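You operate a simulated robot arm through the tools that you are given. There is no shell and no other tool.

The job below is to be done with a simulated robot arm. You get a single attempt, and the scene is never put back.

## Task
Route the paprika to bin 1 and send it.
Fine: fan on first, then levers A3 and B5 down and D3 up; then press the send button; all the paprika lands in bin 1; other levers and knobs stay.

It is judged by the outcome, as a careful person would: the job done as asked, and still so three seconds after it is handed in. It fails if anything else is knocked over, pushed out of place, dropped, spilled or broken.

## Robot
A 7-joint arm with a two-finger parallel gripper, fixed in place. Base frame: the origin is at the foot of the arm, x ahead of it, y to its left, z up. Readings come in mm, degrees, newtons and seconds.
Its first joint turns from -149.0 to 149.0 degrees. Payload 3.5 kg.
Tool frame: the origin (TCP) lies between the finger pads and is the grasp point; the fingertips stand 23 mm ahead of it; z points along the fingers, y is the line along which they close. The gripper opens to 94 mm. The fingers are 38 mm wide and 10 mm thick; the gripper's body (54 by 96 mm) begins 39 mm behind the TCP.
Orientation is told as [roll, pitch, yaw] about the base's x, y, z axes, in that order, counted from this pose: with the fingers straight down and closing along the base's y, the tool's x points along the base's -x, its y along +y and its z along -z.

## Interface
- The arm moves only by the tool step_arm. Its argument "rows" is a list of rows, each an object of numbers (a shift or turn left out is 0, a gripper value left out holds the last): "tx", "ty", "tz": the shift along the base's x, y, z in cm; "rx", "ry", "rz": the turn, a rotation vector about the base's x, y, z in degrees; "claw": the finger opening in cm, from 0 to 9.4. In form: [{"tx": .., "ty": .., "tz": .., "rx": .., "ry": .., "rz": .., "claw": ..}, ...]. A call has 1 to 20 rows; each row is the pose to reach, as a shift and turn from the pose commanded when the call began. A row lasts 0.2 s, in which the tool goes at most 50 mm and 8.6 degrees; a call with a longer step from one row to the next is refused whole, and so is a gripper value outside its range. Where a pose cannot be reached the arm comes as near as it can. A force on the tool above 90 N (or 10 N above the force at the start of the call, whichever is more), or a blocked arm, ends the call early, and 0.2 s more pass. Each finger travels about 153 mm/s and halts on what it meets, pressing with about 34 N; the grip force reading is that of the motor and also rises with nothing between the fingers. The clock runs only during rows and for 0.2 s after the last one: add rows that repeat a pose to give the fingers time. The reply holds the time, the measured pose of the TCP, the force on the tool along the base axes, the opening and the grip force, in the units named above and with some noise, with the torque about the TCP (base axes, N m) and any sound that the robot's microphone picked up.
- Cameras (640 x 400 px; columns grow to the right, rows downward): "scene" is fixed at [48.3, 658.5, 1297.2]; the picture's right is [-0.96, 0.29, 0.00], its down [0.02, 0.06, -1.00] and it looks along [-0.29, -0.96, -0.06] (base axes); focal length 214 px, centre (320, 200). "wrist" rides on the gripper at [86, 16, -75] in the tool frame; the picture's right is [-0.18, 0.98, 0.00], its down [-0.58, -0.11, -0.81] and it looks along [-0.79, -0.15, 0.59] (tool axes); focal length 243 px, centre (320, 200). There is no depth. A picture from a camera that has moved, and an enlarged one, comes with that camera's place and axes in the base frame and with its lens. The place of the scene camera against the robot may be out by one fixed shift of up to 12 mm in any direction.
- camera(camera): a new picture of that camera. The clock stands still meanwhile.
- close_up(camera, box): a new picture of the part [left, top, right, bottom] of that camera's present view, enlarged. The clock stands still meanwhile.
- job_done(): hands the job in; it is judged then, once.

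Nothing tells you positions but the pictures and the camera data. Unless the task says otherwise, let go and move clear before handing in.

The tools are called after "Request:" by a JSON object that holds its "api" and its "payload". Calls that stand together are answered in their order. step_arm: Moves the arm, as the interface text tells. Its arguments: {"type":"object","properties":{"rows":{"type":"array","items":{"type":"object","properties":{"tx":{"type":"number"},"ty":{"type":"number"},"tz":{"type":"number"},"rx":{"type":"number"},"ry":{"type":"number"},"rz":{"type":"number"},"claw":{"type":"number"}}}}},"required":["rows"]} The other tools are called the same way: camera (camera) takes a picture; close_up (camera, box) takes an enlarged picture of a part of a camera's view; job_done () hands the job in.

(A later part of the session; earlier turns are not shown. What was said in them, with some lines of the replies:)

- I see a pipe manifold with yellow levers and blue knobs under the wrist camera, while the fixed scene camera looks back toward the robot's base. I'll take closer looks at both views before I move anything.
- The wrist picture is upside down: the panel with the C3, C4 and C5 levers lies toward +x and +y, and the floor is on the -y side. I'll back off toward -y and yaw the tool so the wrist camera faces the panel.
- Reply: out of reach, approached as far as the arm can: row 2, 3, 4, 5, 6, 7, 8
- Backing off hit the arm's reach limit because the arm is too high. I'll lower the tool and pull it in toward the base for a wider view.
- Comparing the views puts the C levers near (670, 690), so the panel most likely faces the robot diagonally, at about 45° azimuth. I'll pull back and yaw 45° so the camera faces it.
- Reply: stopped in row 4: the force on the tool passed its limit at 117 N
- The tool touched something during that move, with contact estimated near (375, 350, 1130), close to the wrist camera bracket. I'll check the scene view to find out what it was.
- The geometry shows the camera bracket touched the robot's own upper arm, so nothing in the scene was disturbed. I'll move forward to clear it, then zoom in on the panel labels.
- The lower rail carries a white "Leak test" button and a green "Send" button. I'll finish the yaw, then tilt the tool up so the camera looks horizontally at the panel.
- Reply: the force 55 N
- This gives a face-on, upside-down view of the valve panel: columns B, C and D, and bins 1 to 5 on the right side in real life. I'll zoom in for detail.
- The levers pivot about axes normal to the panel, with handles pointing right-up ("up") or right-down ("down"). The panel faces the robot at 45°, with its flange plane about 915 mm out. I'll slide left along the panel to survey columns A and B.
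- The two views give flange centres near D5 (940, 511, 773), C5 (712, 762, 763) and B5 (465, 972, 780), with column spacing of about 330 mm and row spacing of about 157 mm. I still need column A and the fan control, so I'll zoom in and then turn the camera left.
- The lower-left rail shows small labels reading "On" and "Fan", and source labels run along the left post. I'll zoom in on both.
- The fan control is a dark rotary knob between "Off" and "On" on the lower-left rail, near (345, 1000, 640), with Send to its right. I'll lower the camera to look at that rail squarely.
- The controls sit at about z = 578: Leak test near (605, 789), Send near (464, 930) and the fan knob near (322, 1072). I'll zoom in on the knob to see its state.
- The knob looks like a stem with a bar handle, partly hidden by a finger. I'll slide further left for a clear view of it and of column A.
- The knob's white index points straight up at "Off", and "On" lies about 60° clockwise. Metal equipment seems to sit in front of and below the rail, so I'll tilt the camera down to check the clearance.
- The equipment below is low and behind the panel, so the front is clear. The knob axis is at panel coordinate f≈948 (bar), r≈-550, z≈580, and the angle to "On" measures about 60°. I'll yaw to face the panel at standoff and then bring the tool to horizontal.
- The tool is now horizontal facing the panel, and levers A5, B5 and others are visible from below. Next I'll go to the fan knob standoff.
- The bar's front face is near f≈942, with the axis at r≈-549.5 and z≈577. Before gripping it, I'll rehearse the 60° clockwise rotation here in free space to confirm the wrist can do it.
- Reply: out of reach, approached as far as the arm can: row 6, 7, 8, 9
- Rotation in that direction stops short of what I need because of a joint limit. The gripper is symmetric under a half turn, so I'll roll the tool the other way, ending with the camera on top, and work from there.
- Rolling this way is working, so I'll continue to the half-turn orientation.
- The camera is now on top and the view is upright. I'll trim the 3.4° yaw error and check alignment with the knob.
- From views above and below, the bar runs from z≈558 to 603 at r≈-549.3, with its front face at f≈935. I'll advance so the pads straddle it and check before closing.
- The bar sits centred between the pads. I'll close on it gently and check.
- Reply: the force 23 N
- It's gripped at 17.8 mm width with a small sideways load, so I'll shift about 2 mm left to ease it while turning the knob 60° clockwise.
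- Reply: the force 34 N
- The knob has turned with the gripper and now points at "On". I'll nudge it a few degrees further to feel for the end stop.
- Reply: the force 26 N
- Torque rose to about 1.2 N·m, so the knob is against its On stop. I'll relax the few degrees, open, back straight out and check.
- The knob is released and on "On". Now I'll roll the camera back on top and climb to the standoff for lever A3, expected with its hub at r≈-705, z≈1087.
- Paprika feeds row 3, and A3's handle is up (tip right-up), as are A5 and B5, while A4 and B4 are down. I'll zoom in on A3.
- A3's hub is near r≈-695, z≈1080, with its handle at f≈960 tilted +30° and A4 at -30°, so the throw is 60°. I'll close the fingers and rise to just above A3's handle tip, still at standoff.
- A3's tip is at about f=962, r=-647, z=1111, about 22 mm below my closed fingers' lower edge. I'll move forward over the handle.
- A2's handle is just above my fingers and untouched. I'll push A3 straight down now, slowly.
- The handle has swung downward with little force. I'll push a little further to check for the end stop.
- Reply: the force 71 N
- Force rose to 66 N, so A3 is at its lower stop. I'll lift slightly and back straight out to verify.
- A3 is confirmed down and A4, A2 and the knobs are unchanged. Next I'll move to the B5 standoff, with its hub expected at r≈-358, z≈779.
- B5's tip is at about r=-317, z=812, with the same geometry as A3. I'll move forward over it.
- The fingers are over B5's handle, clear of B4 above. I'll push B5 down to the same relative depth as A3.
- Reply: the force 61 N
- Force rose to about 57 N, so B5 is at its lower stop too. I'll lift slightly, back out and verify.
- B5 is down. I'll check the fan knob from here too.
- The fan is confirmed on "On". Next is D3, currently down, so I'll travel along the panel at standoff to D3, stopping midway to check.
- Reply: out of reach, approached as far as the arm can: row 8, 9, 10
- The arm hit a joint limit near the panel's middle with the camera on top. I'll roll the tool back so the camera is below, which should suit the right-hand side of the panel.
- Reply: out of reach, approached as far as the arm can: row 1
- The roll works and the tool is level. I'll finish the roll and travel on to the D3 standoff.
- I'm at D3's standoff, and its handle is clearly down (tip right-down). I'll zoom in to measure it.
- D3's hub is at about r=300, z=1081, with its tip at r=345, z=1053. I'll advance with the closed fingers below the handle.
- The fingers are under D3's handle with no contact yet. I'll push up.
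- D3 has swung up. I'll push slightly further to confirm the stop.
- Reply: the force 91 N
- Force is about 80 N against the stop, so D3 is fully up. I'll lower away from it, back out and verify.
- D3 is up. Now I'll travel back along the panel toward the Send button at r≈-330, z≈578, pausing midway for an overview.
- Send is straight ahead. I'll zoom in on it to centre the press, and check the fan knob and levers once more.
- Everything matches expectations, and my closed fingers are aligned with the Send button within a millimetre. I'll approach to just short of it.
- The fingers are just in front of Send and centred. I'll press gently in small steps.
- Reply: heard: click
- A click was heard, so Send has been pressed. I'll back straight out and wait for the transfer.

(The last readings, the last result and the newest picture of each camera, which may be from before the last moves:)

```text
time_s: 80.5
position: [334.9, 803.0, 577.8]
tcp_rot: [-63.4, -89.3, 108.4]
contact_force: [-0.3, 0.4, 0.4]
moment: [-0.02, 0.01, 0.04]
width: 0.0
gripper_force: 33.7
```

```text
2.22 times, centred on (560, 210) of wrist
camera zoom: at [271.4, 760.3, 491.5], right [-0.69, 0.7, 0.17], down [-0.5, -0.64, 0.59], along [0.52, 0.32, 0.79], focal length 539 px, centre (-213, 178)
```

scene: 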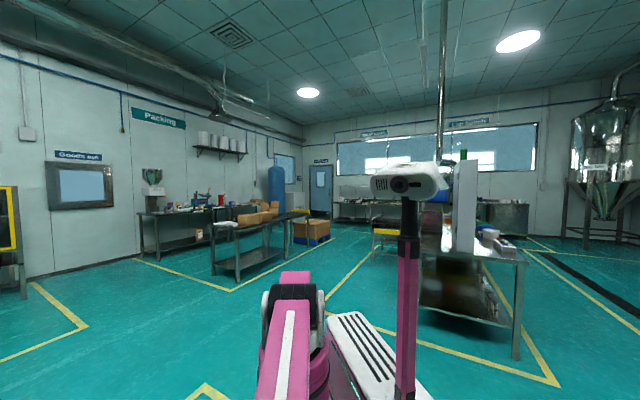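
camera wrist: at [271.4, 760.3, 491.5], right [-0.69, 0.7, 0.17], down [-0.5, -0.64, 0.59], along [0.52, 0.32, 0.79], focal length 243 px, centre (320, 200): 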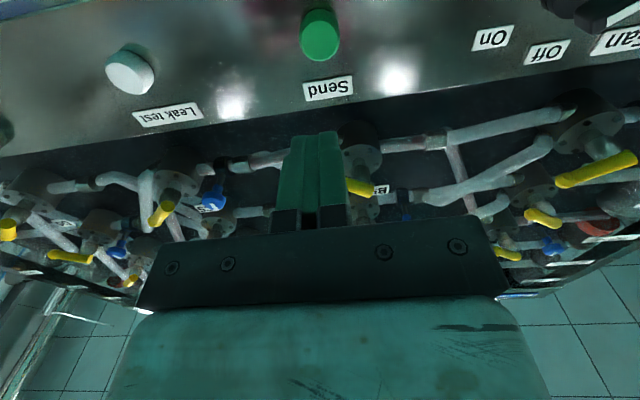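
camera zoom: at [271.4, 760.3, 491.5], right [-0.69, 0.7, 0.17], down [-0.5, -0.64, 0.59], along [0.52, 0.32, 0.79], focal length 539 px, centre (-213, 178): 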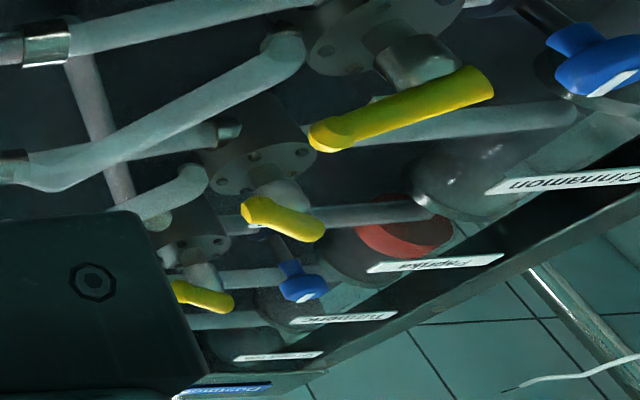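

Red is appearing in a receiver on the bin side and the paprika hopper is draining. I'll wait a few seconds in place and look again.

Request:
{"api": "step_arm", "payload": {"rows": [{"tz": 0}, {"tz": 0}, {"tz": 0}, {"tz": 0}, {"tz": 0}, {"tz": 0}, {"tz": 0}, {"tz": 0}, {"tz": 0}, {"tz": 0}, {"tz": 0}, {"tz": 0}, {"tz": 0}, {"tz": 0}, {"tz": 0}, {"tz": 0}, {"tz": 0}, {"tz": 0}, {"tz": 0}, {"tz": 0}]}}

Request:
{"api": "close_up", "payload": {"camera": "wrist", "box": [0, 200, 160, 330]}}

Request:
{"api": "close_up", "payload": {"camera": "wrist", "box": [480, 120, 640, 300]}}

```text
time_s: 84.8
position: [335.1, 803.3, 578.0]
tcp_rot: [-63.2, -89.2, 108.1]
contact_force: [-0.1, 0.1, -0.1]
moment: [0.01, -0.01, -0.01]
width: 0.0
gripper_force: 33.8
```

```text
3.08 times, centred on (80, 265) of wrist
camera zoom: at [271.5, 760.4, 491.5], right [-0.69, 0.7, 0.17], down [-0.5, -0.64, 0.59], along [0.52, 0.32, 0.79], focal length 746 px, centre (1058, 0)
```

zoom: 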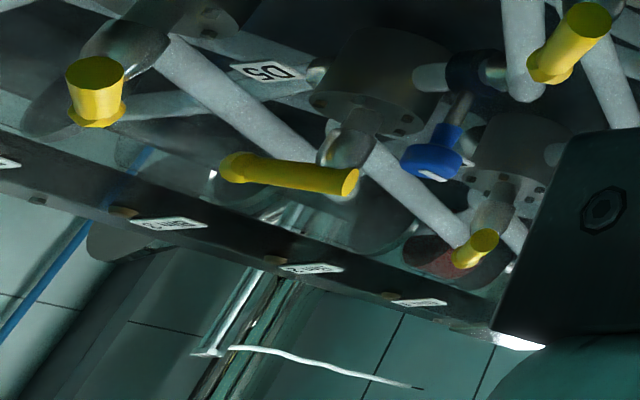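

```text
2.22 times, centred on (560, 210) of wrist
camera zoom: at [271.5, 760.4, 491.5], right [-0.69, 0.7, 0.17], down [-0.5, -0.64, 0.59], along [0.52, 0.32, 0.79], focal length 539 px, centre (-213, 178)
```

zoom: 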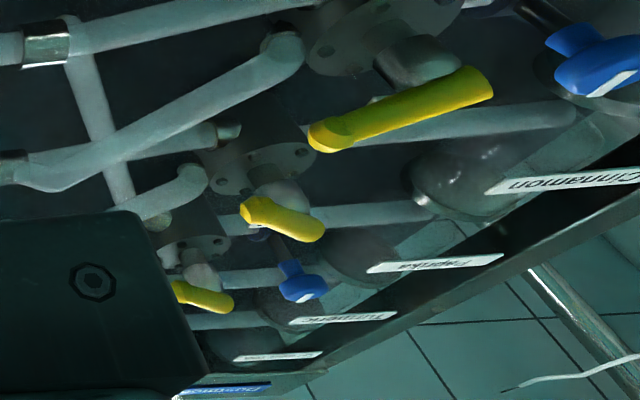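

The paprika hopper is now empty. I'll go back to the bin side to confirm it landed in bin 1.

Request:
{"api": "step_arm", "payload": {"rows": [{"tx": 2.16, "ty": -2.16, "tz": 2.5}, {"tx": 4.33, "ty": -4.33, "tz": 5}, {"tx": 6.5, "ty": -6.5, "tz": 7.5}, {"tx": 8.65, "ty": -8.65, "tz": 10}, {"tx": 10.8, "ty": -10.8, "tz": 12.5}, {"tx": 13, "ty": -13, "tz": 15}, {"tx": 15.1, "ty": -15.1, "tz": 17.5}, {"tx": 17.3, "ty": -17.3, "tz": 20}, {"tx": 19.5, "ty": -19.5, "tz": 22.5}, {"tx": 21.6, "ty": -21.6, "tz": 25}, {"tx": 23.8, "ty": -23.8, "tz": 27.5}, {"tx": 23.8, "ty": -23.8, "tz": 27.5}]}}

Request:
{"api": "step_arm", "payload": {"rows": [{"tx": 2.4, "ty": -2.4, "tz": 2}, {"tx": 4.8, "ty": -4.8, "tz": 4}, {"tx": 7.2, "ty": -7.2, "tz": 6}, {"tx": 9.6, "ty": -9.6, "tz": 8}, {"tx": 12, "ty": -12, "tz": 10}, {"tx": 14.4, "ty": -14.4, "tz": 12}, {"tx": 16.8, "ty": -16.8, "tz": 14}, {"tx": 19.2, "ty": -19.2, "tz": 16}, {"tx": 21.6, "ty": -21.6, "tz": 18}, {"tx": 24, "ty": -24, "tz": 20}, {"tx": 24, "ty": -24, "tz": 20}]}}

Request:
{"api": "camera", "payload": {"camera": "wrist"}}

```text
time_s: 87.3
position: [571.1, 564.0, 853.0]
tcp_rot: [-63.3, -89.1, 108.2]
contact_force: [-0.2, -0.6, -0.3]
moment: [0.02, 0.01, -0.02]
width: 0.3
gripper_force: 34.5
```

```text
time_s: 89.8
position: [810.4, 323.7, 1055.3]
tcp_rot: [-62.0, -89.0, 107.0]
contact_force: [0.0, -0.5, 0.1]
moment: [0.01, -0.03, -0.01]
width: 0.0
gripper_force: 34.1
```

```text
taken
camera wrist: at [747.7, 280.1, 968.4], right [-0.7, 0.7, 0.17], down [-0.5, -0.64, 0.59], along [0.52, 0.32, 0.79], focal length 243 px, centre (320, 200)
```

wrist: 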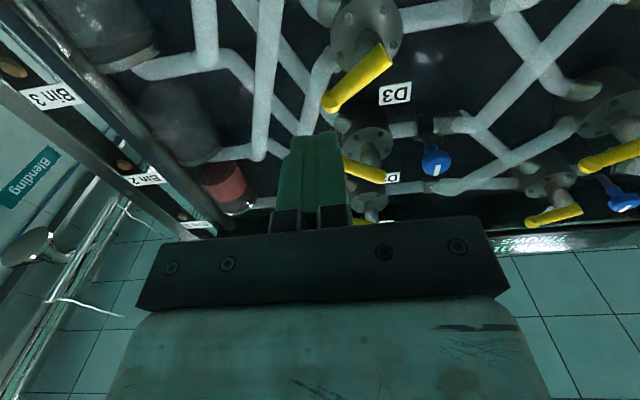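

Request:
{"api": "close_up", "payload": {"camera": "wrist", "box": [80, 60, 280, 245]}}

Request:
{"api": "close_up", "payload": {"camera": "wrist", "box": [0, 0, 420, 240]}}

```text
2.16 times, centred on (180, 152) of wrist
camera zoom: at [747.7, 280.1, 968.4], right [-0.7, 0.7, 0.17], down [-0.5, -0.64, 0.59], along [0.52, 0.32, 0.79], focal length 525 px, centre (623, 303)
```

zoom: 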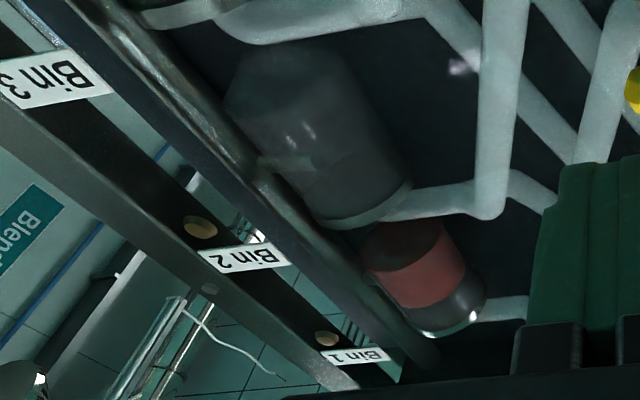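

```text
1.52 times, centred on (210, 120) of wrist
camera zoom: at [747.7, 280.1, 968.4], right [-0.7, 0.7, 0.17], down [-0.5, -0.64, 0.59], along [0.52, 0.32, 0.79], focal length 370 px, centre (488, 322)
```

zoom: 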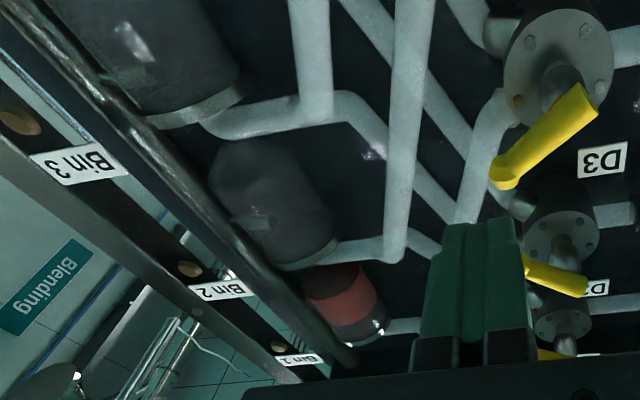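

The paprika hopper is empty, and the red charge is in the top receiver beside the "Bin 1" label, with bins 2 and 3 empty. The fan is on, A3 and B5 are down, D3 is up, the other levers I looked at are unchanged, and the arm is clear, so I'm handing in.

Request:
{"api": "job_done", "payload": {}}

```text
The job is handed in.
```

The paprika is in bin 1: its hopper is empty and the red charge sits in the receiver beside the "Bin 1" label. Bins 2 and 3 are empty; I didn't check bins 4 and 5 after sending.

- **Order followed:** I turned the fan knob to On first, pushed A3 and B5 down and D3 up, then pressed Send once and heard it click. The fan is still on.
- **Lever positions:** A3, B5 and D3 each went to their end stop. I only moved those three and the fan knob, and the other levers and knobs I saw afterwards had not moved.
- **Contact:** early in the survey the wrist camera bracket bumped the robot's own upper arm, with forces up to 117 N. I found no contact with anything else in the scene.

The arm is clear of the panel.
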